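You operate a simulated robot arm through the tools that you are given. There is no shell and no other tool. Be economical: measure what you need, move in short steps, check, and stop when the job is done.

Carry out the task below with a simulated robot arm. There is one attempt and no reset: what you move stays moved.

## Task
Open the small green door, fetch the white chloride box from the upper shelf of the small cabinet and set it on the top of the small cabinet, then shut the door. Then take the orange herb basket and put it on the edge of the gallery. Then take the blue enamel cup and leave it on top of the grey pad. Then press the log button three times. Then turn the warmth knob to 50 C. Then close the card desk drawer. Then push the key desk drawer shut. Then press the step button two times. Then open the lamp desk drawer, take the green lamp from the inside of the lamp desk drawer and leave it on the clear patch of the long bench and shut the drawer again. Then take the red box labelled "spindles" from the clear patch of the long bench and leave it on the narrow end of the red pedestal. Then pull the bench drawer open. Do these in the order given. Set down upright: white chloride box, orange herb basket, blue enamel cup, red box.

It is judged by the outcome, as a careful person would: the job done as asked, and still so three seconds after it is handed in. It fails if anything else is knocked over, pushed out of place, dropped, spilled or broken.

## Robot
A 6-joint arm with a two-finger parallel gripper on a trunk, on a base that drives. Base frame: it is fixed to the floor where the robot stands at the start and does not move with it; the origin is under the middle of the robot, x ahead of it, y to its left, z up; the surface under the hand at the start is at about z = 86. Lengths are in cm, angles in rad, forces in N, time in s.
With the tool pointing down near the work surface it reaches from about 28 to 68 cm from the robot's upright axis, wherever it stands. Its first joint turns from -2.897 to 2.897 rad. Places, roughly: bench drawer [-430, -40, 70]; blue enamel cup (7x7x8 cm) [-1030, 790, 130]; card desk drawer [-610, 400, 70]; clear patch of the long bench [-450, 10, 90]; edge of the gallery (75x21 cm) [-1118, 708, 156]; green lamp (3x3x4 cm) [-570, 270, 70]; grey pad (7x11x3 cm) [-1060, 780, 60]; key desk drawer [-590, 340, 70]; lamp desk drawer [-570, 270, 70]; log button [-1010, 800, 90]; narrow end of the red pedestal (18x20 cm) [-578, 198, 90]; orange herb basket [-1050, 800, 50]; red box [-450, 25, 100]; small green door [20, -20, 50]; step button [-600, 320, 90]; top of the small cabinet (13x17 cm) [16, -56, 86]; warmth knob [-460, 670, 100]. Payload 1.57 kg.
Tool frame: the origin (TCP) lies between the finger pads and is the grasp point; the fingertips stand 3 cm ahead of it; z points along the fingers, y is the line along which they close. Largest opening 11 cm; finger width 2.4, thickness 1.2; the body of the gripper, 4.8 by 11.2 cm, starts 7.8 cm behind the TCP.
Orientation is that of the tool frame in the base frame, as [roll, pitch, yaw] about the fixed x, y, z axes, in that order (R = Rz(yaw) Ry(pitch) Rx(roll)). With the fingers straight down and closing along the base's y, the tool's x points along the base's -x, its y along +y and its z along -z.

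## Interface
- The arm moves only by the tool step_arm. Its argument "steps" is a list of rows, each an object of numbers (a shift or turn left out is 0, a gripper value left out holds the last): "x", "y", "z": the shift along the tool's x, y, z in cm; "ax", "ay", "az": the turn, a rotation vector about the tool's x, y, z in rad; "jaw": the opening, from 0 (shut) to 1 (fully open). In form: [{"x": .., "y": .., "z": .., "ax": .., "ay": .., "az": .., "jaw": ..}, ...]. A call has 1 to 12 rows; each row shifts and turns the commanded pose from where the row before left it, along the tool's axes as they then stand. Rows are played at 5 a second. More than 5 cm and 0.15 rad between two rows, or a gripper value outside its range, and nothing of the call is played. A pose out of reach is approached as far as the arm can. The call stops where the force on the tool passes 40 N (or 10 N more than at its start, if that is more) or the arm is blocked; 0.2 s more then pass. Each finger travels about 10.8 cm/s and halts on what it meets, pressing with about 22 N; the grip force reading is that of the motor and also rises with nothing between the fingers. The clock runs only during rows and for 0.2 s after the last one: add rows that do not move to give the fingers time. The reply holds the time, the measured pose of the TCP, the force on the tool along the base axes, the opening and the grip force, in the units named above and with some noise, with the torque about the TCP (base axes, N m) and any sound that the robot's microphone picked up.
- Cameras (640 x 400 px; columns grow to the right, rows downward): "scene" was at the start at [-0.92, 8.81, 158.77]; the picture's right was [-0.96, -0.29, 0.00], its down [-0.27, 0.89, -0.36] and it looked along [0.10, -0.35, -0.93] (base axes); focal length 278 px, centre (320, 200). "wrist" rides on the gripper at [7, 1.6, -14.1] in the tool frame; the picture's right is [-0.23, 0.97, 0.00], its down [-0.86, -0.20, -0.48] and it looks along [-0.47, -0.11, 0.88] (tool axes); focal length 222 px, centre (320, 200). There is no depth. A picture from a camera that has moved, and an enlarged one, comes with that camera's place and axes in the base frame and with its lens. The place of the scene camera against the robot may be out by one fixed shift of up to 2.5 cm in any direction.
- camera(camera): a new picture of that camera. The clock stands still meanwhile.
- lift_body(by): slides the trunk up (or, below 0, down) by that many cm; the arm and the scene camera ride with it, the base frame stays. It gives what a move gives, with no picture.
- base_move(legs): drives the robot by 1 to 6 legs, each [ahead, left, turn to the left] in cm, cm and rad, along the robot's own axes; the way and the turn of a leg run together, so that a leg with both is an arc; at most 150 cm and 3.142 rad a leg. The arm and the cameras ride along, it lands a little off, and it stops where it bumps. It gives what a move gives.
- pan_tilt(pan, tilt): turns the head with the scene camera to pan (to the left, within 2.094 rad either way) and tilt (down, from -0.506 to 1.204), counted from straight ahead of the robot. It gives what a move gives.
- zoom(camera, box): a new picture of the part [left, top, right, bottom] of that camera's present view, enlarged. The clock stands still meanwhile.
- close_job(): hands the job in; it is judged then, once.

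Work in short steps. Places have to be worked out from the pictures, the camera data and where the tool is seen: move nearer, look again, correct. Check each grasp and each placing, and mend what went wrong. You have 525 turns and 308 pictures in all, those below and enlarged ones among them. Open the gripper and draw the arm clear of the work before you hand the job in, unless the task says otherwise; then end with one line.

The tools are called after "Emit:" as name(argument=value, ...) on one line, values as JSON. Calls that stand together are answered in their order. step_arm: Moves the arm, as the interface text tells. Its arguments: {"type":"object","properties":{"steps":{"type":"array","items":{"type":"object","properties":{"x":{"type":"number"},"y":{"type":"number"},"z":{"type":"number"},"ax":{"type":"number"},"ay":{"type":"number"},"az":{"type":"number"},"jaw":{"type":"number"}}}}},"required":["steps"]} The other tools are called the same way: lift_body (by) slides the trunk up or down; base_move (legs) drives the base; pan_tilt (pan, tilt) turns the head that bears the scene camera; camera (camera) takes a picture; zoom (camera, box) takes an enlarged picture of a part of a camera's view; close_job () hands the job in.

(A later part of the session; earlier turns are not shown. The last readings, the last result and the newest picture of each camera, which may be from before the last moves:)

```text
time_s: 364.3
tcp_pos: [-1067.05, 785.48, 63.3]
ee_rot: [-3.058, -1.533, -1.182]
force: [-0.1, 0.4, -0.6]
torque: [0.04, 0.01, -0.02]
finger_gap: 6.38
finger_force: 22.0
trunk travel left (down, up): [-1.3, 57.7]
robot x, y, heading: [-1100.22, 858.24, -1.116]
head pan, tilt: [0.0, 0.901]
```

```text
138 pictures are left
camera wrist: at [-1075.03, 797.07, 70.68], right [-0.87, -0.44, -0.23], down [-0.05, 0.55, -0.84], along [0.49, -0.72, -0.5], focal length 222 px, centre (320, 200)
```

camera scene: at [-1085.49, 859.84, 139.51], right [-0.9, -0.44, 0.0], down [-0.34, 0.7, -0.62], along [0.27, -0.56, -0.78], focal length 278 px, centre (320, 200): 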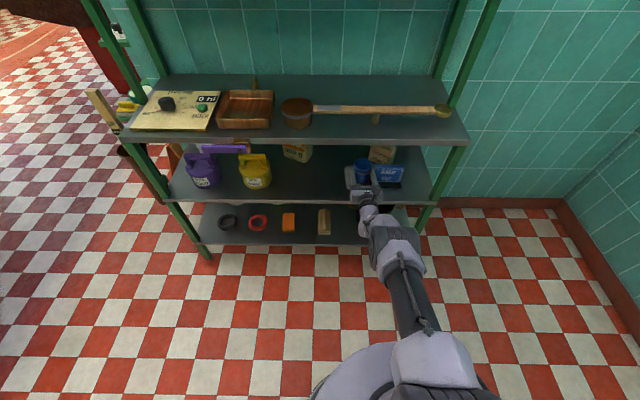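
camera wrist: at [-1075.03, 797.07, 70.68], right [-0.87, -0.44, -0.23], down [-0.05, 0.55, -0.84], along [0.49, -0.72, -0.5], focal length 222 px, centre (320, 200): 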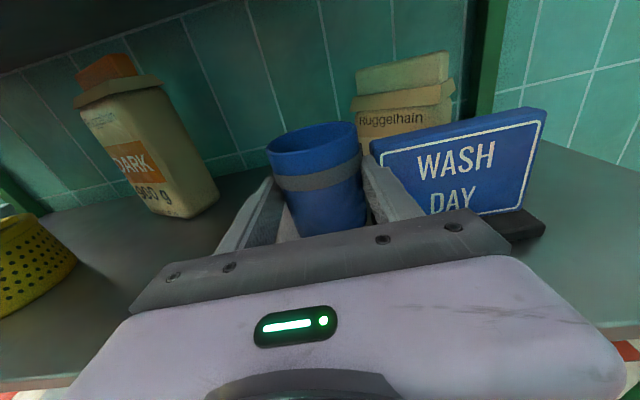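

The sign is close on the right, so I shift 1.2 cm left, then go 7 cm forward over the pad.

Emit:
step_arm(steps=[{"y": -1.2}, {"z": 2.4}, {"z": 2.4}, {"z": 2.3}])

Emit:
camera(camera="wrist")

Emit:
zoom(camera="scene", box=[300, 120, 460, 240])

```text
time_s: 365.3
tcp_pos: [-1065.38, 783.87, 63.79]
ee_rot: [-3.053, -1.532, -1.187]
force: [-1.2, 0.7, 0.2]
torque: [0.05, 0.01, 0.01]
finger_gap: 6.38
finger_force: 21.9
out of reach, approached as far as the arm can: row 2, 3, 4
trunk travel left (down, up): [-1.3, 57.7]
robot x, y, heading: [-1100.09, 858.48, -1.114]
head pan, tilt: [0.0, 0.901]
```

```text
137 pictures are left
camera wrist: at [-1073.37, 795.35, 71.27], right [-0.87, -0.43, -0.23], down [-0.05, 0.55, -0.84], along [0.49, -0.71, -0.5], focal length 222 px, centre (320, 200)
```

wrist: 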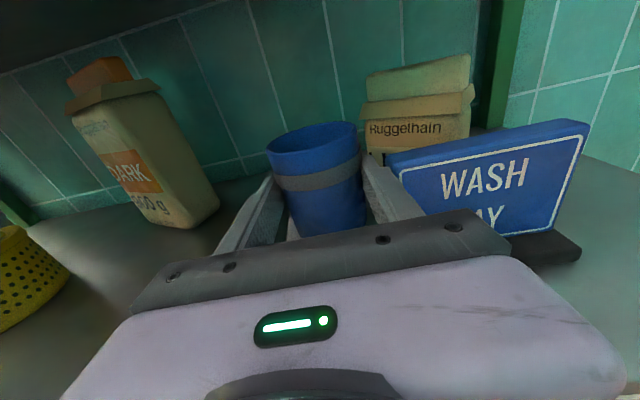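

```text
3.33 times, centred on (380, 180) of scene
camera zoom: at [-1085.48, 859.85, 139.5], right [-0.9, -0.44, 0.0], down [-0.34, 0.7, -0.62], along [0.27, -0.56, -0.78], focal length 926 px, centre (120, 267)
```

zoom: 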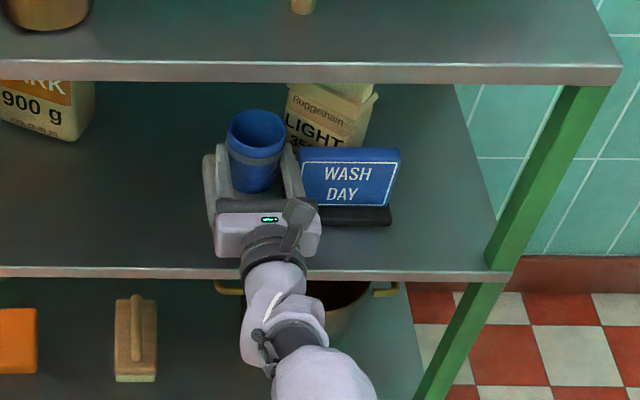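

Emit:
base_move(legs=[[5, 0.4, 0]])

Emit:
camera(camera="wrist")

Emit:
zoom(camera="scene", box=[300, 120, 460, 240])

```text
time_s: 366.2
tcp_pos: [-1062.84, 779.66, 63.78]
ee_rot: [-3.057, -1.533, -1.18]
force: [0.0, 0.5, -0.3]
torque: [0.0, 0.03, 0.0]
finger_gap: 6.38
finger_force: 21.8
trunk travel left (down, up): [-1.3, 57.7]
robot x, y, heading: [-1097.39, 854.13, -1.114]
head pan, tilt: [0.0, 0.901]
```

```text
135 pictures are left
camera wrist: at [-1070.67, 791.08, 71.28], right [-0.87, -0.44, -0.23], down [-0.05, 0.55, -0.84], along [0.49, -0.71, -0.5], focal length 222 px, centre (320, 200)
```

wrist: 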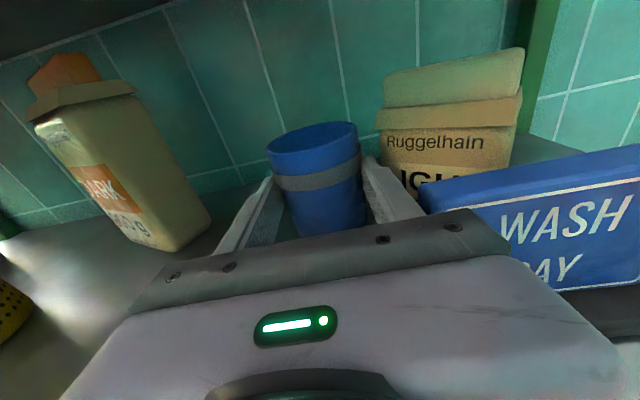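

```text
3.33 times, centred on (380, 180) of scene
camera zoom: at [-1082.91, 855.56, 139.5], right [-0.9, -0.44, 0.0], down [-0.35, 0.7, -0.62], along [0.27, -0.56, -0.78], focal length 926 px, centre (120, 267)
```

zoom: 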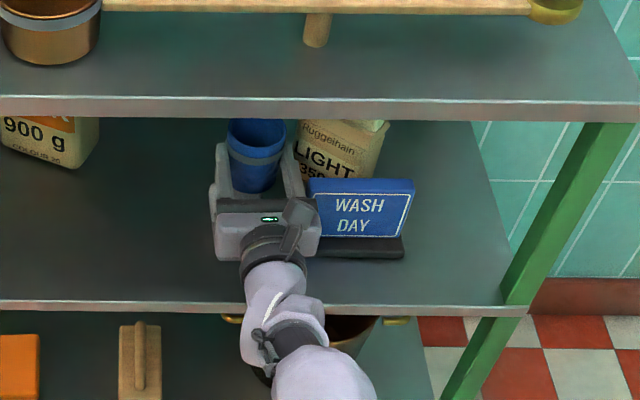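

Cup is above the pad. I lower gradually, watching for contact.

Emit:
lift_body(by=-1.2)

Emit:
step_arm(steps=[{"x": -0.8}, {"x": -0.8}])

```text
time_s: 366.8
tcp_pos: [-1062.86, 779.56, 62.69]
ee_rot: [-3.056, -1.531, -1.18]
force: [-0.6, -1.1, -1.2]
torque: [0.02, 0.01, -0.02]
finger_gap: 6.39
finger_force: 22.1
trunk travel left (down, up): [-0.1, 58.9]
robot x, y, heading: [-1097.35, 854.0, -1.118]
head pan, tilt: [0.0, 0.901]
```

```text
time_s: 367.4
tcp_pos: [-1063.93, 780.06, 61.8]
ee_rot: [-3.104, -1.537, -1.135]
force: [7.5, -3.7, 15.3]
torque: [-0.34, -0.26, 0.06]
finger_gap: 6.37
finger_force: 22.6
out of reach, approached as far as the arm can: row 1, 2
trunk travel left (down, up): [-0.1, 58.9]
robot x, y, heading: [-1097.84, 854.06, -1.114]
head pan, tilt: [0.0, 0.901]
```

Emit:
camera(camera="wrist")

Emit:
zoom(camera="scene", box=[320, 130, 430, 220])

```text
133 pictures are left
camera wrist: at [-1071.77, 791.5, 69.18], right [-0.87, -0.44, -0.23], down [-0.05, 0.54, -0.84], along [0.49, -0.72, -0.49], focal length 222 px, centre (320, 200)
```

wrist: 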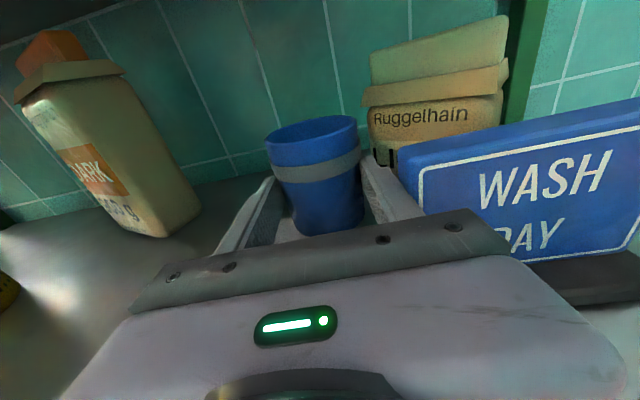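

```text
4.44 times, centred on (375, 175) of scene
camera zoom: at [-1082.92, 855.72, 138.32], right [-0.9, -0.44, 0.0], down [-0.35, 0.7, -0.62], along [0.27, -0.56, -0.78], focal length 1235 px, centre (76, 311)
```

zoom: 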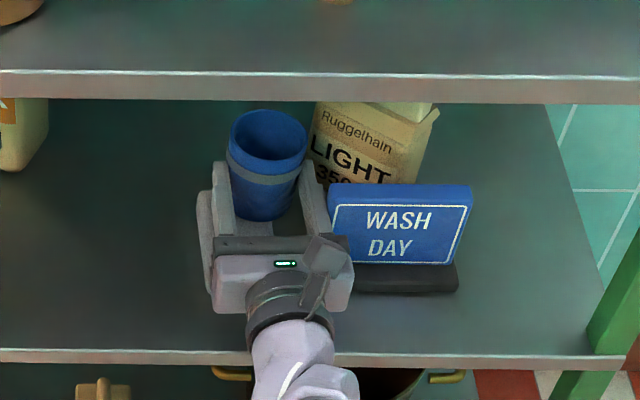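

The cup presses on the pad. I open the fingers a little and check that it stands.

Emit:
step_arm(steps=[{"jaw": 0.62}, {"jaw": 0.68}, {"jaw": 0.7}])

Emit:
camera(camera="wrist")

Emit:
zoom(camera="scene", box=[320, 130, 430, 220])

```text
time_s: 368.2
tcp_pos: [-1063.97, 780.05, 61.44]
ee_rot: [-3.054, -1.532, -1.181]
force: [-0.9, 0.3, -0.8]
torque: [-0.01, 0.01, -0.01]
finger_gap: 7.72
finger_force: 0.1
trunk travel left (down, up): [-0.1, 58.9]
robot x, y, heading: [-1097.16, 854.26, -1.115]
head pan, tilt: [0.0, 0.901]
```

```text
131 pictures are left
camera wrist: at [-1071.87, 791.47, 68.89], right [-0.87, -0.44, -0.23], down [-0.05, 0.55, -0.84], along [0.49, -0.71, -0.5], focal length 222 px, centre (320, 200)
```

wrist: 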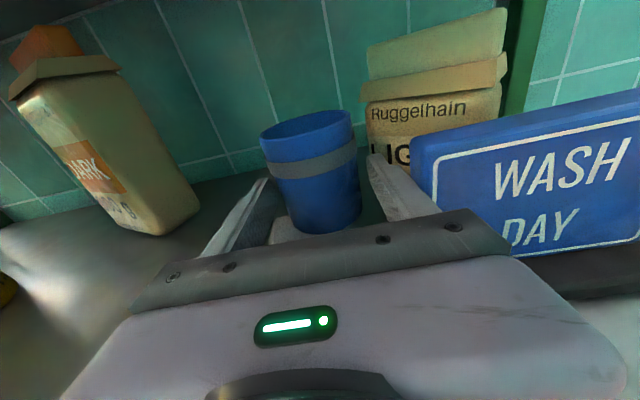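

```text
4.44 times, centred on (375, 175) of scene
camera zoom: at [-1082.91, 855.56, 138.3], right [-0.9, -0.44, 0.0], down [-0.35, 0.7, -0.62], along [0.27, -0.56, -0.78], focal length 1235 px, centre (76, 311)
```

zoom: 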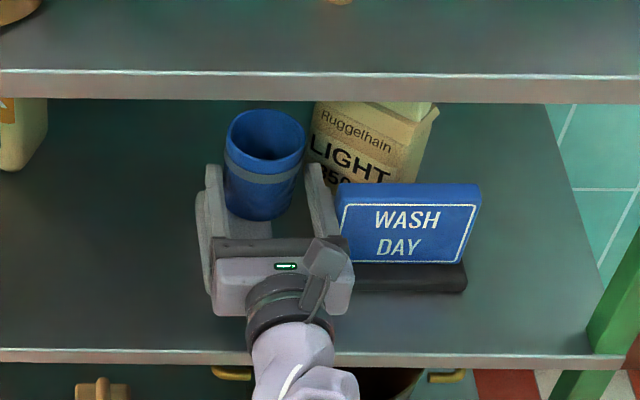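

Emit:
step_arm(steps=[{"jaw": 0.665}, {}, {"z": -3}, {"z": -3}, {"z": -4}])

Emit:
camera(camera="wrist")

```text
time_s: 369.4
tcp_pos: [-1068.48, 788.91, 61.95]
ee_rot: [-3.058, -1.532, -1.182]
force: [0.3, -0.1, -0.3]
torque: [0.03, 0.0, 0.02]
finger_gap: 7.31
finger_force: 0.0
trunk travel left (down, up): [-0.1, 58.9]
robot x, y, heading: [-1097.79, 854.47, -1.114]
head pan, tilt: [0.0, 0.901]
```

```text
129 pictures are left
camera wrist: at [-1076.35, 800.47, 69.4], right [-0.87, -0.44, -0.23], down [-0.05, 0.55, -0.84], along [0.49, -0.71, -0.5], focal length 222 px, centre (320, 200)
```

wrist: 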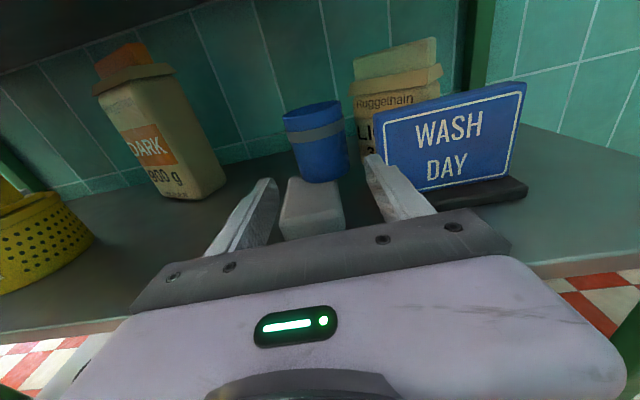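

Emit:
zoom(camera="wrist", box=[250, 80, 400, 250])

```text
2.35 times, centred on (325, 165) of wrist
camera zoom: at [-1076.35, 800.47, 69.4], right [-0.87, -0.44, -0.23], down [-0.05, 0.55, -0.84], along [0.49, -0.71, -0.5], focal length 523 px, centre (308, 282)
```

zoom: 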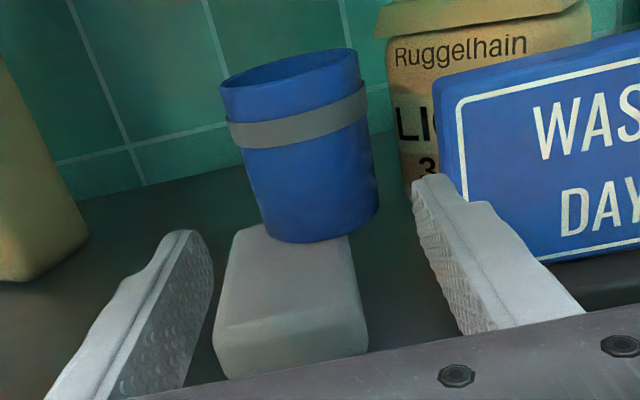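

The cup stands upright on the pad (towards its back, centre over the pad). I leave it and back off; next the LEVEL LOG button on the shelf above.

Emit:
base_move(legs=[[-28, 0, 0], [0, 54, 0]])

Emit:
lift_body(by=36)

Emit:
step_arm(steps=[{"ay": -0.14, "jaw": 0}, {"ay": -0.14}, {"ay": -0.14}, {"ay": -0.14}, {"ay": -0.14}, {"ay": -0.14}])

Emit:
camera(camera="wrist")

Emit:
camera(camera="scene")

```text
time_s: 374.0
tcp_pos: [-1033.44, 836.6, 61.91]
ee_rot: [-3.057, -1.532, -1.179]
force: [0.8, -0.4, 0.2]
torque: [0.02, 0.04, 0.0]
finger_gap: 7.34
finger_force: 0.0
trunk travel left (down, up): [-0.1, 58.9]
robot x, y, heading: [-1062.43, 902.01, -1.115]
head pan, tilt: [0.0, 0.901]
```

```text
time_s: 377.5
tcp_pos: [-1033.51, 836.54, 97.9]
ee_rot: [-3.055, -1.533, -1.183]
force: [0.7, -0.6, -0.6]
torque: [-0.02, 0.0, 0.02]
finger_gap: 7.31
finger_force: 0.1
trunk travel left (down, up): [-36.1, 22.9]
robot x, y, heading: [-1062.55, 901.79, -1.113]
head pan, tilt: [0.0, 0.901]
```

```text
time_s: 378.9
tcp_pos: [-1033.52, 836.49, 97.92]
ee_rot: [-3.138, -0.692, -1.098]
force: [0.2, -1.0, -0.7]
torque: [0.04, 0.01, -0.02]
finger_gap: 0.0
finger_force: 21.3
trunk travel left (down, up): [-36.1, 22.9]
robot x, y, heading: [-1062.31, 901.8, -1.116]
head pan, tilt: [0.0, 0.901]
```

```text
127 pictures are left
camera wrist: at [-1036.73, 838.92, 113.25], right [-0.95, -0.29, -0.15], down [-0.26, 0.95, -0.18], along [0.19, -0.13, -0.97], focal length 222 px, centre (320, 200)
```

wrist: 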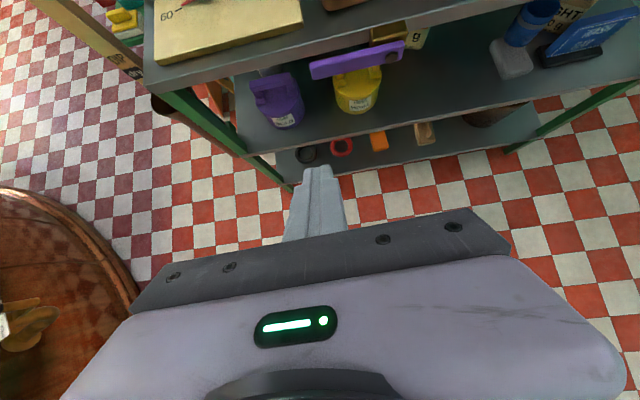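

```text
126 pictures are left
camera scene: at [-1047.85, 903.13, 174.3], right [-0.9, -0.44, 0.0], down [-0.35, 0.7, -0.62], along [0.27, -0.56, -0.78], focal length 278 px, centre (320, 200)
```

scene: 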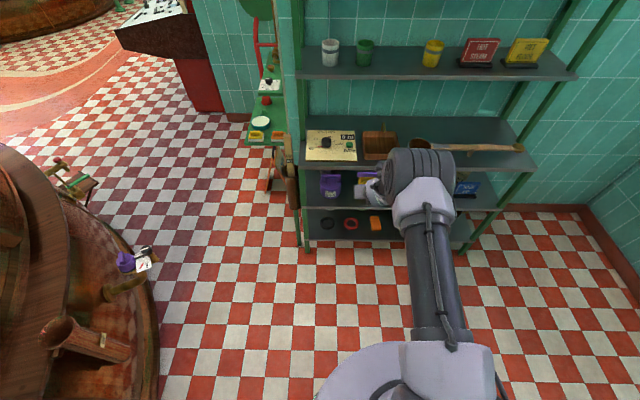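

Emit:
base_move(legs=[[20, 2, 0]])

Emit:
camera(camera="wrist")

```text
time_s: 380.5
tcp_pos: [-1023.18, 820.08, 97.99]
ee_rot: [-3.138, -0.693, -1.102]
force: [0.3, -0.7, 0.2]
torque: [-0.02, 0.02, -0.01]
finger_gap: 0.0
finger_force: 21.2
trunk travel left (down, up): [-36.1, 22.9]
robot x, y, heading: [-1051.88, 885.43, -1.117]
head pan, tilt: [0.0, 0.901]
```

```text
125 pictures are left
camera wrist: at [-1026.44, 822.46, 113.17], right [-0.95, -0.29, -0.15], down [-0.26, 0.95, -0.18], along [0.19, -0.13, -0.97], focal length 222 px, centre (320, 200)
```

wrist: 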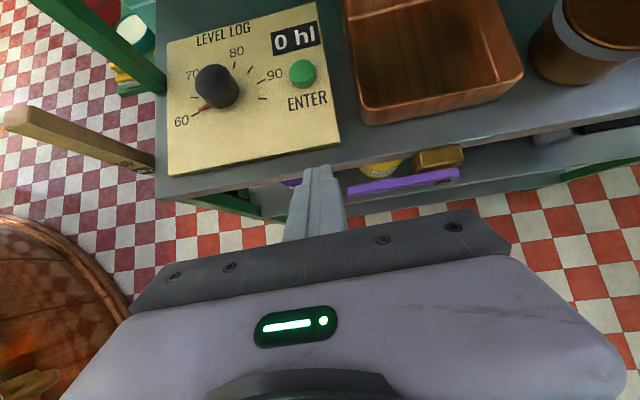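

Emit:
base_move(legs=[[12, 0, 0]])

Emit:
camera(camera="wrist")

```text
time_s: 381.7
tcp_pos: [-1017.54, 809.24, 97.88]
ee_rot: [-3.138, -0.692, -1.097]
force: [-0.4, -0.3, -0.4]
torque: [-0.01, 0.02, -0.02]
finger_gap: 0.02
finger_force: 21.7
trunk travel left (down, up): [-36.1, 22.9]
robot x, y, heading: [-1046.73, 874.46, -1.111]
head pan, tilt: [0.0, 0.901]
```

```text
124 pictures are left
camera wrist: at [-1020.81, 811.59, 113.15], right [-0.94, -0.29, -0.15], down [-0.27, 0.95, -0.18], along [0.19, -0.13, -0.97], focal length 222 px, centre (320, 200)
```

wrist: 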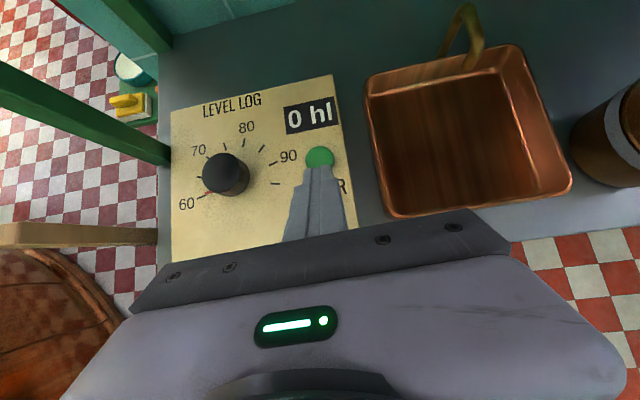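

Button at about (-1014.2, 803.0, 87.7). I bring the fingertip above it.

Emit:
step_arm(steps=[{"z": 1.93, "x": 2.33}, {"z": 1.94, "x": 2.32}, {"z": 1.9, "x": -1.6}, {"z": 1.9, "x": -1.6}])

Emit:
zoom(camera="wrist", box=[220, 80, 420, 240])

Emit:
zoom(camera="scene", box=[280, 120, 440, 240])

```text
time_s: 382.7
tcp_pos: [-1015.46, 805.65, 92.84]
ee_rot: [-3.137, -0.693, -1.096]
force: [-0.3, 0.0, -0.1]
torque: [-0.03, -0.01, -0.01]
finger_gap: 0.01
finger_force: 21.8
out of reach, approached as far as the arm can: row 2
trunk travel left (down, up): [-36.1, 22.9]
robot x, y, heading: [-1046.64, 874.49, -1.111]
head pan, tilt: [0.0, 0.901]
```

```text
2.50 times, centred on (320, 160) of wrist
camera zoom: at [-1018.51, 808.11, 108.07], right [-0.94, -0.29, -0.15], down [-0.26, 0.95, -0.18], along [0.19, -0.13, -0.97], focal length 555 px, centre (320, 300)
```

zoom: 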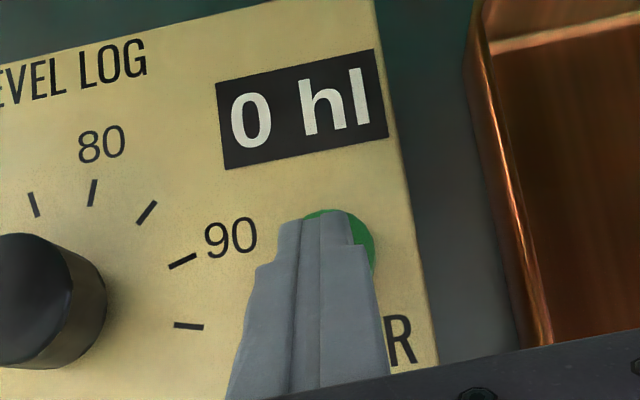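

```text
3.33 times, centred on (360, 180) of scene
camera zoom: at [-1032.16, 875.84, 174.3], right [-0.9, -0.44, 0.0], down [-0.35, 0.7, -0.62], along [0.28, -0.56, -0.78], focal length 926 px, centre (187, 267)
```

zoom: 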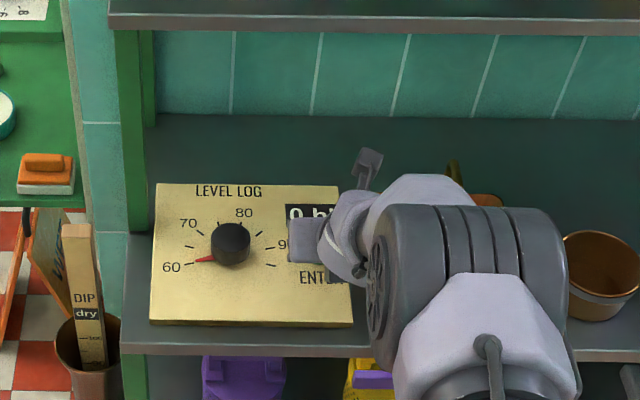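

Emit:
step_arm(steps=[{"y": 0.4}, {"z": 0.55, "x": -0.45}, {"z": 0.4, "x": -0.32}, {"z": 0.4, "x": -0.32}])

```text
time_s: 383.7
tcp_pos: [-1015.61, 805.44, 91.33]
ee_rot: [-3.139, -0.695, -1.095]
force: [-1.5, 0.7, 9.5]
torque: [-0.08, -0.04, -0.03]
finger_gap: 0.0
finger_force: 21.2
trunk travel left (down, up): [-36.1, 22.9]
robot x, y, heading: [-1046.52, 874.7, -1.108]
head pan, tilt: [0.0, 0.901]
heard: click
```

One click. I release and press twice more, checking for one click each.

Emit:
step_arm(steps=[{"z": -0.6, "x": 0.5}, {"z": -0.6, "x": 0.5}, {}, {}])

Emit:
step_arm(steps=[{"z": 0.4, "x": -0.34}, {"z": 0.4, "x": -0.33}, {"z": 0.4, "x": -0.33}])

```text
time_s: 384.7
tcp_pos: [-1015.71, 805.53, 92.65]
ee_rot: [-3.138, -0.693, -1.096]
force: [-0.1, 0.4, 0.1]
torque: [0.02, 0.02, -0.01]
finger_gap: 0.0
finger_force: 21.6
trunk travel left (down, up): [-36.1, 22.9]
robot x, y, heading: [-1047.03, 874.34, -1.112]
head pan, tilt: [0.0, 0.901]
```

```text
time_s: 385.5
tcp_pos: [-1015.6, 805.38, 91.38]
ee_rot: [-3.138, -0.695, -1.095]
force: [-2.3, 0.6, 11.6]
torque: [-0.03, 0.01, 0.01]
finger_gap: 0.0
finger_force: 21.2
trunk travel left (down, up): [-36.1, 22.9]
robot x, y, heading: [-1046.73, 874.57, -1.11]
head pan, tilt: [0.0, 0.901]
heard: click
```

Emit:
step_arm(steps=[{"z": -0.6, "x": 0.5}, {"z": -0.6, "x": 0.5}, {}, {}])

Emit:
step_arm(steps=[{"z": 0.4, "x": -0.34}, {"z": 0.4, "x": -0.33}, {"z": 0.4, "x": -0.33}])

Emit:
step_arm(steps=[{"z": -0.9, "x": 0.75}, {"z": -1.5, "x": 1.2}, {"z": -3, "x": 2.5}, {"z": -3, "x": 0}])

Emit:
camera(camera="wrist")

```text
time_s: 386.5
tcp_pos: [-1015.53, 805.21, 92.75]
ee_rot: [-3.139, -0.691, -1.096]
force: [0.6, 0.0, 0.1]
torque: [0.02, 0.01, -0.03]
finger_gap: 0.01
finger_force: 21.1
trunk travel left (down, up): [-36.1, 22.9]
robot x, y, heading: [-1046.85, 874.3, -1.113]
head pan, tilt: [0.0, 0.901]
```

```text
time_s: 387.3
tcp_pos: [-1015.66, 805.4, 91.4]
ee_rot: [-3.138, -0.695, -1.095]
force: [0.0, 0.4, 12.2]
torque: [-0.17, -0.05, -0.01]
finger_gap: 0.01
finger_force: 21.6
trunk travel left (down, up): [-36.1, 22.9]
robot x, y, heading: [-1046.42, 874.74, -1.114]
head pan, tilt: [0.0, 0.901]
heard: click
```

```text
time_s: 388.3
tcp_pos: [-1016.22, 807.06, 100.57]
ee_rot: [-3.138, -0.693, -1.094]
force: [-0.8, 0.8, 0.3]
torque: [0.01, 0.0, 0.04]
finger_gap: 0.0
finger_force: 20.8
trunk travel left (down, up): [-36.1, 22.9]
robot x, y, heading: [-1046.68, 874.3, -1.112]
head pan, tilt: [0.0, 0.901]
```

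```text
121 pictures are left
camera wrist: at [-1019.51, 809.48, 115.84], right [-0.94, -0.29, -0.15], down [-0.27, 0.95, -0.18], along [0.19, -0.13, -0.97], focal length 222 px, centre (320, 200)
```

wrist: 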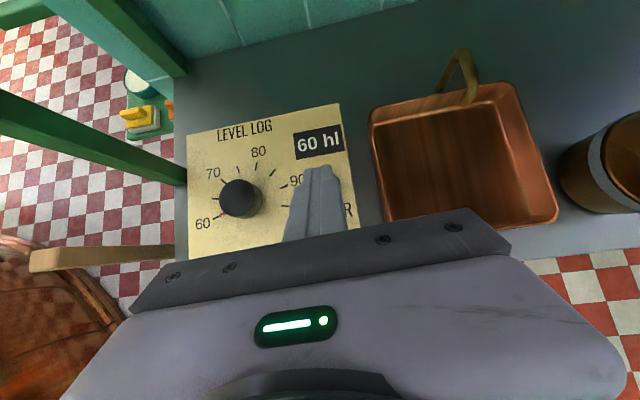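

Display shows 60 hl after three clicks. Now to the warmth knob near (-460, 670): I tuck the arm and drive back out through the gap.

Emit:
step_arm(steps=[{"z": -2.6, "x": -3.1}, {"z": -2.6, "x": -3.1}, {"z": -2.6, "x": -3.1}, {"z": -2.6, "x": -3.1}, {"z": -2.6, "x": -3.1}])

Emit:
base_move(legs=[[-12, 0, 0], [0, 0, 0.75]])

Emit:
pan_tilt(pan=0.0, tilt=0.6)

Emit:
camera(camera="scene")

```text
time_s: 389.5
tcp_pos: [-1025.76, 825.27, 100.75]
ee_rot: [-3.14, -0.693, -1.098]
force: [-0.1, -0.1, 0.0]
torque: [0.0, 0.01, 0.01]
finger_gap: 0.01
finger_force: 21.5
trunk travel left (down, up): [-36.1, 22.9]
robot x, y, heading: [-1046.46, 874.22, -1.112]
head pan, tilt: [0.0, 0.901]
```

```text
time_s: 392.7
tcp_pos: [-1003.71, 861.96, 100.83]
ee_rot: [-3.139, -0.692, -0.377]
force: [0.2, 0.8, -0.9]
torque: [0.0, -0.01, -0.01]
finger_gap: 0.0
finger_force: 21.1
trunk travel left (down, up): [-36.1, 22.9]
robot x, y, heading: [-1051.94, 885.47, -0.392]
head pan, tilt: [0.0, 0.901]
```

```text
time_s: 393.5
tcp_pos: [-1003.66, 861.98, 100.67]
ee_rot: [-3.138, -0.693, -0.377]
force: [-0.2, -0.1, 0.3]
torque: [-0.01, 0.0, -0.02]
finger_gap: 0.0
finger_force: 21.1
trunk travel left (down, up): [-36.1, 22.9]
robot x, y, heading: [-1051.84, 884.96, -0.393]
head pan, tilt: [0.0, 0.6]
```

```text
120 pictures are left
camera scene: at [-1040.83, 895.7, 176.77], right [-0.38, -0.92, 0.0], down [-0.52, 0.22, -0.82], along [0.76, -0.31, -0.57], focal length 278 px, centre (320, 200)
```

scene: 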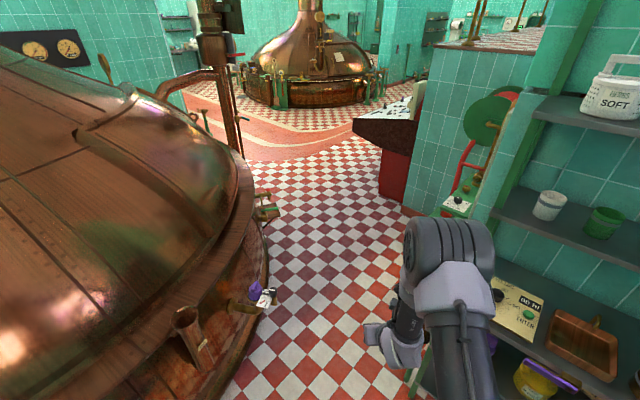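

Emit:
base_move(legs=[[95, 2, 0], [0, 0, 0.06], [120, 0, 0]])

Emit:
camera(camera="scene")

```text
time_s: 404.5
tcp_pos: [-799.84, 794.2, 100.66]
ee_rot: [-3.139, -0.693, -0.319]
force: [1.1, 0.4, 0.2]
torque: [0.0, 0.0, -0.01]
finger_gap: 0.01
finger_force: 21.5
trunk travel left (down, up): [-36.1, 22.9]
robot x, y, heading: [-849.41, 814.87, -0.331]
head pan, tilt: [0.0, 0.6]
```

```text
119 pictures are left
camera scene: at [-838.86, 825.75, 176.78], right [-0.33, -0.95, 0.0], down [-0.53, 0.18, -0.82], along [0.78, -0.27, -0.57], focal length 278 px, centre (320, 200)
```

scene: 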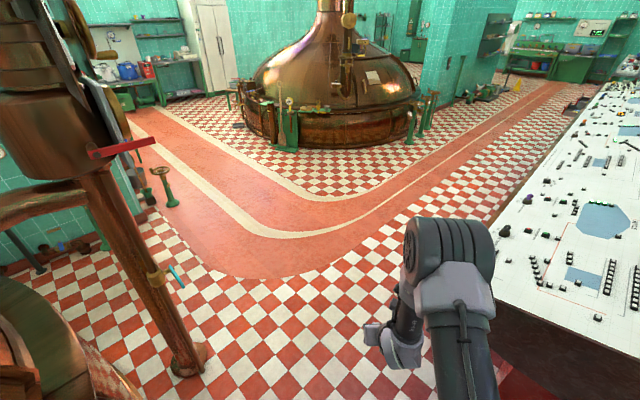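

Straight ahead is kettle 1, where the warmth knob should be. I drive toward it.

Emit:
base_move(legs=[[130, 12, 0], [110, 0, 0]])

Emit:
pan_tilt(pan=0.0, tilt=0.4)

Emit:
camera(camera="scene")

```text
time_s: 416.3
tcp_pos: [-570.05, 727.08, 100.73]
ee_rot: [-3.139, -0.693, -0.316]
force: [0.1, -0.2, 0.8]
torque: [0.02, 0.0, -0.01]
finger_gap: 0.0
finger_force: 20.9
trunk travel left (down, up): [-36.1, 22.9]
robot x, y, heading: [-619.82, 747.49, -0.335]
head pan, tilt: [0.0, 0.6]
```

```text
time_s: 417.0
tcp_pos: [-570.09, 727.09, 100.8]
ee_rot: [-3.138, -0.693, -0.316]
force: [0.5, 0.2, 0.0]
torque: [-0.01, -0.01, -0.02]
finger_gap: 0.02
finger_force: 21.1
trunk travel left (down, up): [-36.1, 22.9]
robot x, y, heading: [-619.58, 747.36, -0.334]
head pan, tilt: [0.0, 0.4]
```

```text
118 pictures are left
camera scene: at [-608.77, 758.4, 178.6], right [-0.33, -0.95, 0.0], down [-0.37, 0.13, -0.92], along [0.87, -0.3, -0.39], focal length 278 px, centre (320, 200)
```

scene: 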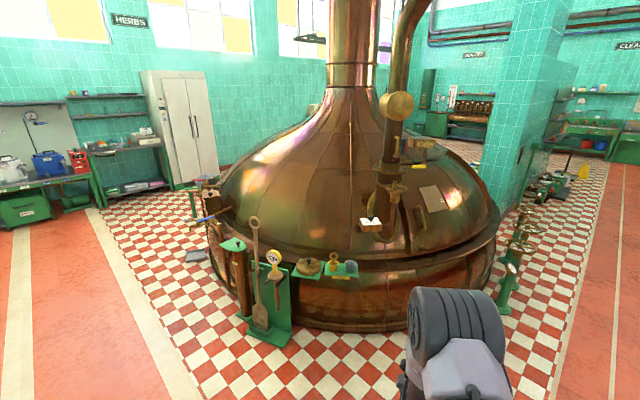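

Emit:
zoom(camera="scene", box=[310, 170, 450, 280])

Emit:
zoom(camera="scene", box=[200, 200, 370, 350])

```text
3.64 times, centred on (380, 225) of scene
camera zoom: at [-608.77, 758.4, 178.6], right [-0.33, -0.95, 0.0], down [-0.37, 0.13, -0.92], along [0.87, -0.3, -0.39], focal length 1011 px, centre (102, 109)
```

zoom: 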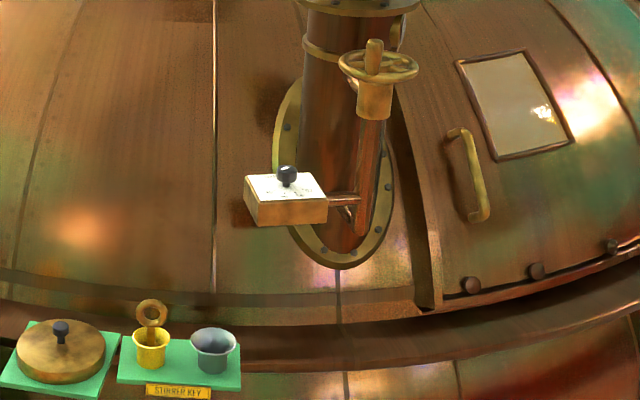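

```text
2.67 times, centred on (285, 275) of scene
camera zoom: at [-608.77, 758.4, 178.6], right [-0.33, -0.95, 0.0], down [-0.37, 0.13, -0.92], along [0.87, -0.3, -0.39], focal length 741 px, centre (413, 0)
```

zoom: 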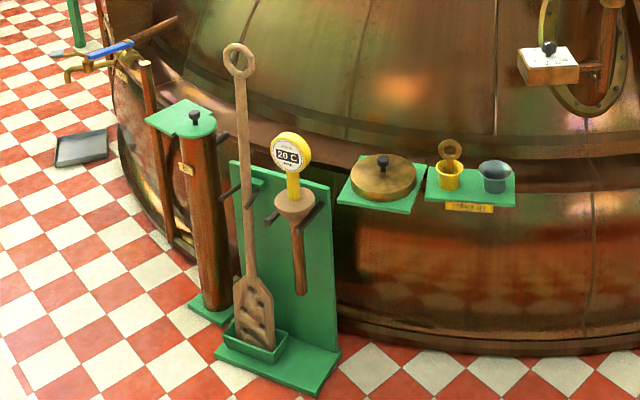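

The knob sits on top of a small white-faced box mounted on the pipe, axis vertical, near (-470, 676). I turn the hand to the default orientation, fingers straight down.

Emit:
step_arm(steps=[{"az": 0.15}, {"az": 0.15}, {"az": 0.15}, {"az": 0.15}, {"az": 0.15}, {"az": 0.15}, {"az": 0.15}, {"az": 0.15}, {"az": 0.15}, {"az": 0.15}, {"az": 0.07}])

Emit:
step_arm(steps=[{"az": 0.15}, {"az": 0.15}, {"az": 0.15}, {"az": 0.15}, {"az": 0.15}, {"az": 0.15}, {"az": 0.15}, {"az": 0.15}, {"az": 0.15}, {"az": 0.15}, {"az": 0.07}])

Emit:
step_arm(steps=[{"ay": 0.14, "jaw": 0.5}, {"ay": 0.14}, {"ay": 0.14}, {"ay": 0.14}, {"ay": 0.13}])

Emit:
camera(camera="wrist")

```text
time_s: 419.4
tcp_pos: [-570.1, 727.1, 100.71]
ee_rot: [-2.447, 0.003, -1.885]
force: [0.1, -0.6, -0.3]
torque: [0.01, 0.02, 0.02]
finger_gap: 0.0
finger_force: 21.6
trunk travel left (down, up): [-36.1, 22.9]
robot x, y, heading: [-619.99, 747.36, -0.33]
head pan, tilt: [0.0, 0.4]
```

```text
time_s: 421.8
tcp_pos: [-570.1, 727.09, 100.86]
ee_rot: [3.137, 0.693, 2.825]
force: [-0.2, -1.1, 0.3]
torque: [-0.03, 0.02, 0.02]
finger_gap: 0.01
finger_force: 21.8
trunk travel left (down, up): [-36.1, 22.9]
robot x, y, heading: [-619.26, 747.15, -0.331]
head pan, tilt: [0.0, 0.4]
```

```text
time_s: 423.0
tcp_pos: [-570.15, 726.63, 100.62]
ee_rot: [-3.12, 0.054, 2.825]
force: [-0.1, 0.5, 0.1]
torque: [0.01, 0.0, 0.01]
finger_gap: 5.49
finger_force: 0.1
out of reach, approached as far as the arm can: row 3
trunk travel left (down, up): [-36.1, 22.9]
robot x, y, heading: [-619.81, 747.04, -0.327]
head pan, tilt: [0.0, 0.4]
```

```text
115 pictures are left
camera wrist: at [-577.0, 730.71, 114.29], right [0.52, 0.85, -0.01], down [0.73, -0.44, 0.53], along [0.45, -0.28, -0.85], focal length 222 px, centre (320, 200)
```

wrist: 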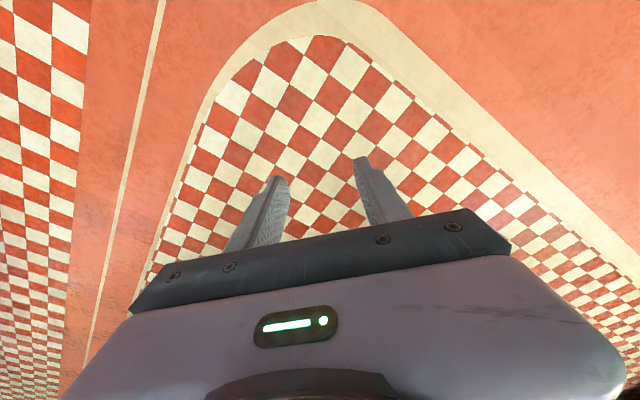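

Emit:
lift_body(by=22)

Emit:
base_move(legs=[[0, 0, -0.11], [85, 0, 0]])

Emit:
step_arm(steps=[{"ay": 0.054}])

Emit:
camera(camera="wrist")

Emit:
pan_tilt(pan=0.0, tilt=0.8)

Emit:
camera(camera="scene")

```text
time_s: 425.3
tcp_pos: [-570.35, 726.55, 122.59]
ee_rot: [-3.121, 0.054, 2.825]
force: [0.7, 0.6, -0.4]
torque: [0.01, 0.03, 0.01]
finger_gap: 5.52
finger_force: 0.0
trunk travel left (down, up): [-58.1, 0.9]
robot x, y, heading: [-619.48, 747.5, -0.33]
head pan, tilt: [0.0, 0.4]
```

```text
time_s: 430.5
tcp_pos: [-494.21, 684.86, 122.58]
ee_rot: [-3.12, 0.053, 2.724]
force: [0.1, -0.5, -0.5]
torque: [0.0, -0.02, -0.03]
finger_gap: 5.49
finger_force: 0.0
trunk travel left (down, up): [-58.1, 0.9]
robot x, y, heading: [-541.37, 710.69, -0.434]
head pan, tilt: [0.0, 0.4]
```

```text
time_s: 430.9
tcp_pos: [-494.09, 684.89, 122.68]
ee_rot: [-3.121, 0.0, 2.721]
force: [-1.0, -0.5, -0.6]
torque: [-0.02, 0.01, -0.05]
finger_gap: 5.48
finger_force: 0.2
trunk travel left (down, up): [-58.1, 0.9]
robot x, y, heading: [-541.39, 710.88, -0.434]
head pan, tilt: [0.0, 0.4]
```

```text
114 pictures are left
camera wrist: at [-499.85, 689.45, 136.68], right [0.6, 0.8, -0.02], down [0.7, -0.52, 0.48], along [0.37, -0.31, -0.88], focal length 222 px, centre (320, 200)
```

wrist: 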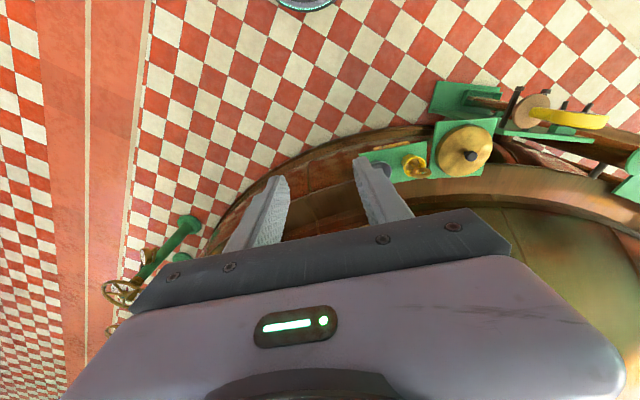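

```text
time_s: 431.8
tcp_pos: [-494.23, 684.99, 122.63]
ee_rot: [-3.121, 0.002, 2.72]
force: [-0.1, -0.3, 0.7]
torque: [-0.05, -0.02, -0.01]
finger_gap: 5.51
finger_force: 0.0
trunk travel left (down, up): [-58.1, 0.9]
robot x, y, heading: [-541.17, 710.73, -0.434]
head pan, tilt: [0.0, 0.799]
```

```text
113 pictures are left
camera scene: at [-530.4, 720.94, 197.1], right [-0.42, -0.91, 0.0], down [-0.65, 0.3, -0.7], along [0.63, -0.29, -0.72], focal length 278 px, centre (320, 200)
```

scene: 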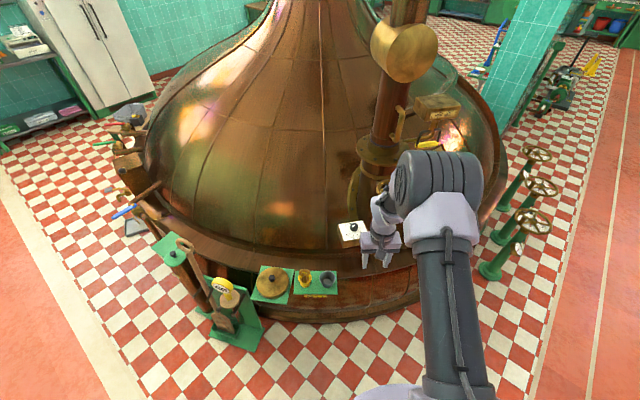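

Emit:
base_move(legs=[[34, 0, 0]])

Emit:
camera(camera="wrist")

Emit:
zoom(camera="scene", box=[290, 140, 480, 320])

```text
time_s: 433.9
tcp_pos: [-464.67, 670.76, 122.68]
ee_rot: [-3.12, 0.001, 2.714]
force: [-0.5, -0.7, -0.4]
torque: [0.04, 0.01, 0.01]
finger_gap: 5.51
finger_force: 0.1
trunk travel left (down, up): [-58.1, 0.9]
robot x, y, heading: [-511.79, 696.34, -0.442]
head pan, tilt: [0.0, 0.799]
```

```text
112 pictures are left
camera wrist: at [-470.33, 675.32, 136.67], right [0.61, 0.79, -0.02], down [0.7, -0.53, 0.48], along [0.37, -0.31, -0.88], focal length 222 px, centre (320, 200)
```

wrist: 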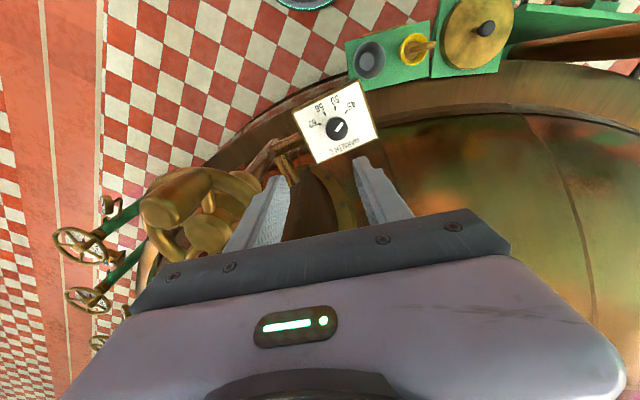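

```text
2.22 times, centred on (385, 230) of scene
camera zoom: at [-500.66, 707.0, 197.1], right [-0.43, -0.9, 0.0], down [-0.65, 0.31, -0.7], along [0.63, -0.3, -0.72], focal length 618 px, centre (176, 133)
```

zoom: 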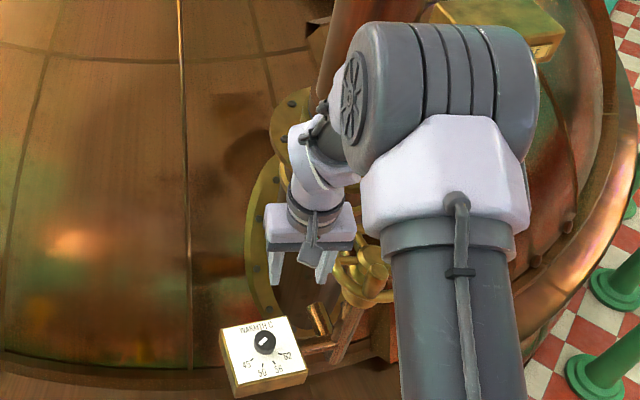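

Emit:
zoom(camera="wrist", box=[270, 70, 400, 180])

Emit:
zoom(camera="scene", box=[340, 230, 400, 270])

```text
3.64 times, centred on (335, 125) of wrist
camera zoom: at [-470.33, 675.32, 136.67], right [0.61, 0.79, -0.02], down [0.7, -0.53, 0.48], along [0.37, -0.31, -0.88], focal length 808 px, centre (266, 473)
```

zoom: 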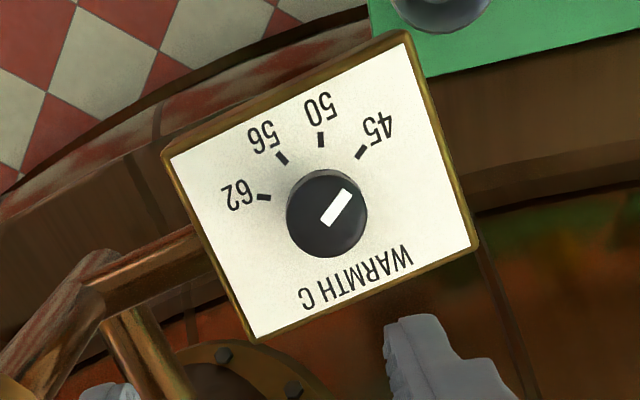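

```text
10.00 times, centred on (370, 250) of scene
camera zoom: at [-500.66, 707.0, 197.1], right [-0.43, -0.9, 0.0], down [-0.65, 0.31, -0.7], along [0.63, -0.3, -0.72], focal length 2779 px, centre (-180, -300)
```

zoom: 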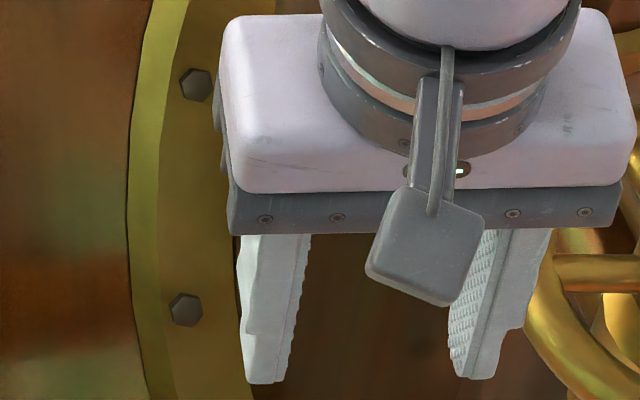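

The dial reads 45 now; marks 45, 50, 56, 62 are about 34° apart, increasing counter-clockwise seen from above. I centre over the knob and descend part way.

Emit:
step_arm(steps=[{"x": -1, "y": 1.05}, {"x": -1, "y": 1.05}, {"z": 4.5}, {"z": 4.5}, {"z": 4.5}, {"z": 3.5}])

Emit:
camera(camera="wrist")

```text
time_s: 435.3
tcp_pos: [-462.14, 671.68, 105.77]
ee_rot: [-3.121, 0.0, 2.717]
force: [0.4, 0.2, 0.2]
torque: [0.0, -0.02, 0.0]
finger_gap: 5.51
finger_force: 0.1
trunk travel left (down, up): [-58.1, 0.9]
robot x, y, heading: [-511.56, 696.69, -0.442]
head pan, tilt: [0.0, 0.799]
```

```text
108 pictures are left
camera wrist: at [-467.79, 676.25, 119.8], right [0.61, 0.79, -0.02], down [0.7, -0.53, 0.48], along [0.37, -0.31, -0.88], focal length 222 px, centre (320, 200)
```

wrist: 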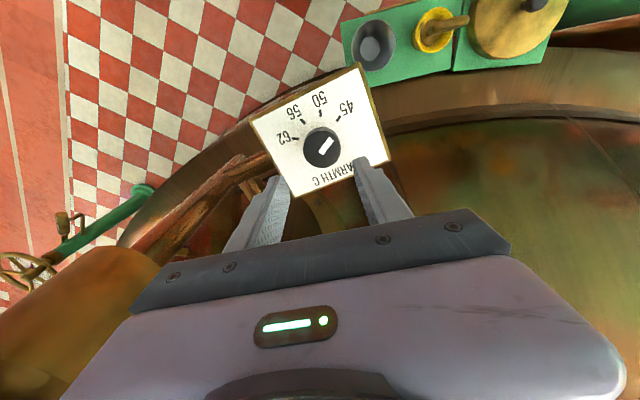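

Parallax now puts the knob top at z≈99, at (-463.4, 672.5). I correct by 1.5 cm back and go down a little.

Emit:
step_arm(steps=[{"x": 1.5, "y": 0.2}, {"z": 1.5}, {"z": 1.0}])

Emit:
camera(camera="wrist")

Emit:
zoom(camera="scene", box=[310, 220, 430, 320])

```text
time_s: 436.1
tcp_pos: [-463.31, 672.23, 103.15]
ee_rot: [-3.12, 0.001, 2.714]
force: [-0.2, -1.1, -0.2]
torque: [0.02, -0.04, -0.03]
finger_gap: 5.5
finger_force: 0.0
trunk travel left (down, up): [-58.1, 0.9]
robot x, y, heading: [-511.72, 696.69, -0.433]
head pan, tilt: [0.0, 0.799]
```

```text
107 pictures are left
camera wrist: at [-468.95, 676.87, 117.24], right [0.61, 0.79, -0.02], down [0.7, -0.53, 0.48], along [0.37, -0.31, -0.88], focal length 222 px, centre (320, 200)
```

wrist: 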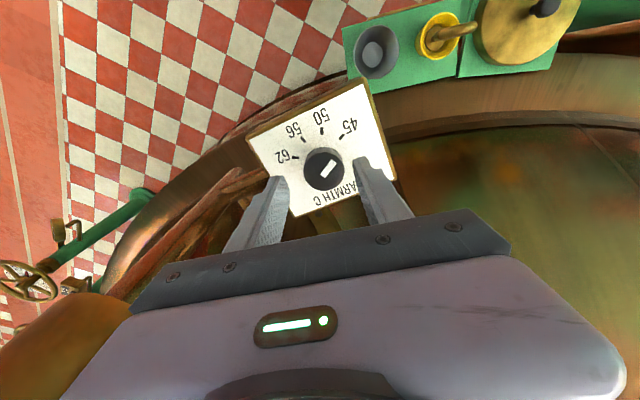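

```text
4.00 times, centred on (370, 270) of scene
camera zoom: at [-500.67, 707.01, 197.09], right [-0.43, -0.9, 0.0], down [-0.65, 0.31, -0.7], along [0.63, -0.3, -0.72], focal length 1112 px, centre (120, -80)
```

zoom: 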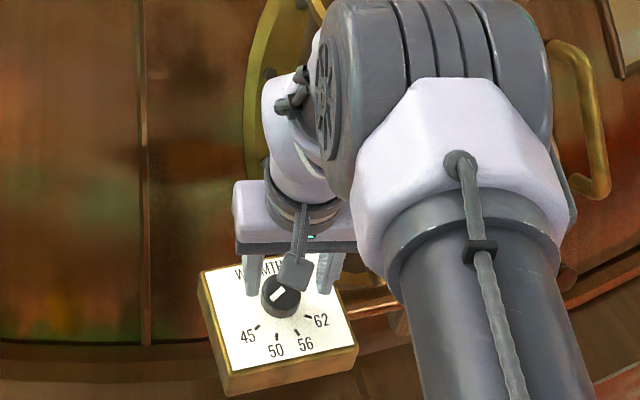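

Emit:
step_arm(steps=[{"z": 0.8, "y": 0.1}, {"z": 0.8}, {"z": 0.7}])

Emit:
zoom(camera="wrist", box=[240, 90, 400, 240])

```text
time_s: 436.9
tcp_pos: [-463.43, 672.32, 100.89]
ee_rot: [-3.12, 0.001, 2.713]
force: [-1.1, -0.7, 0.4]
torque: [0.03, 0.0, -0.03]
finger_gap: 5.52
finger_force: 0.0
trunk travel left (down, up): [-58.1, 0.9]
robot x, y, heading: [-511.62, 696.58, -0.44]
head pan, tilt: [0.0, 0.799]
```

```text
2.67 times, centred on (320, 165) of wrist
camera zoom: at [-469.05, 676.92, 114.79], right [0.61, 0.79, -0.02], down [0.7, -0.53, 0.48], along [0.37, -0.31, -0.88], focal length 592 px, centre (320, 293)
```

zoom: 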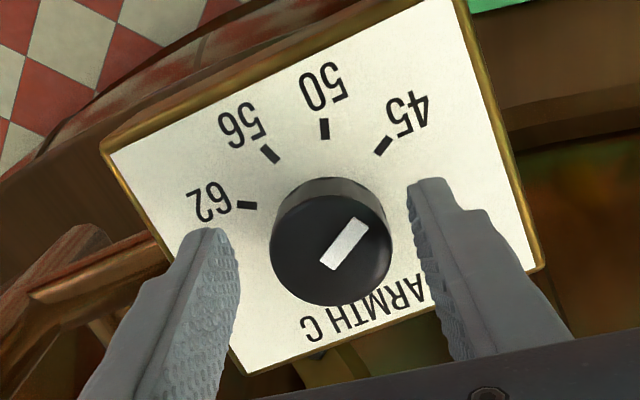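

Emit:
step_arm(steps=[{"z": 0.35}, {"jaw": 0.38}, {"jaw": 0.3}, {"jaw": 0.2}, {}])

Emit:
zoom(camera="wrist", box=[240, 90, 400, 240])

```text
time_s: 438.1
tcp_pos: [-463.25, 672.54, 100.47]
ee_rot: [-3.119, -0.001, 2.715]
force: [6.2, 15.4, 0.9]
torque: [1.21, -0.34, 0.05]
finger_gap: 3.68
finger_force: 43.3
trunk travel left (down, up): [-58.1, 0.9]
robot x, y, heading: [-511.32, 696.71, -0.437]
head pan, tilt: [0.0, 0.799]
```

```text
2.67 times, centred on (320, 165) of wrist
camera zoom: at [-468.89, 677.12, 114.47], right [0.61, 0.79, -0.02], down [0.7, -0.53, 0.48], along [0.37, -0.31, -0.88], focal length 592 px, centre (320, 293)
```

zoom: 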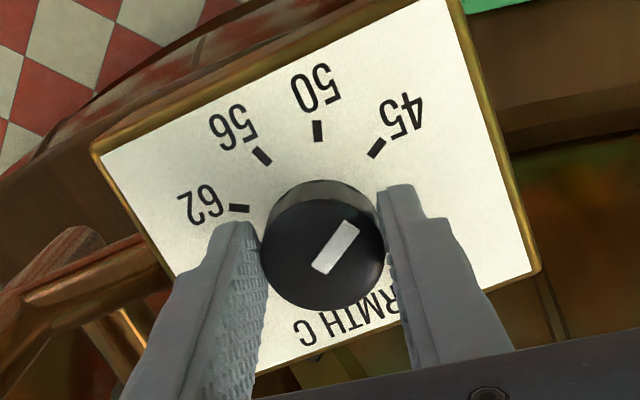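

Knob gripped. I ease the side load and turn counter-clockwise by about 0.59 rad.

Emit:
step_arm(steps=[{"y": 0.2}, {"az": -0.15}, {"az": -0.15}, {"az": -0.15}, {"az": -0.14}])

Emit:
zoom(camera="wrist", box=[240, 90, 400, 240])

```text
time_s: 439.3
tcp_pos: [-463.25, 672.36, 100.46]
ee_rot: [-3.126, -0.012, -2.979]
force: [0.9, -5.7, 0.3]
torque: [0.31, -0.66, 0.02]
finger_gap: 3.67
finger_force: 42.9
trunk travel left (down, up): [-58.1, 0.9]
robot x, y, heading: [-511.68, 697.15, -0.442]
head pan, tilt: [0.0, 0.799]
```

```text
2.67 times, centred on (320, 165) of wrist
camera zoom: at [-470.42, 672.99, 114.55], right [0.06, 1.0, -0.02], down [0.88, -0.05, 0.47], along [0.47, -0.05, -0.88], focal length 592 px, centre (320, 293)
```

zoom: 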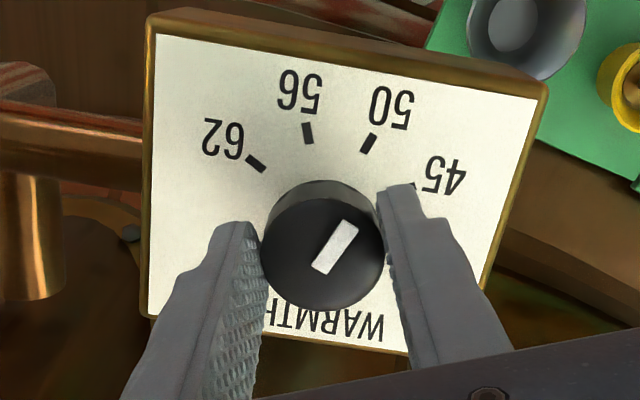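

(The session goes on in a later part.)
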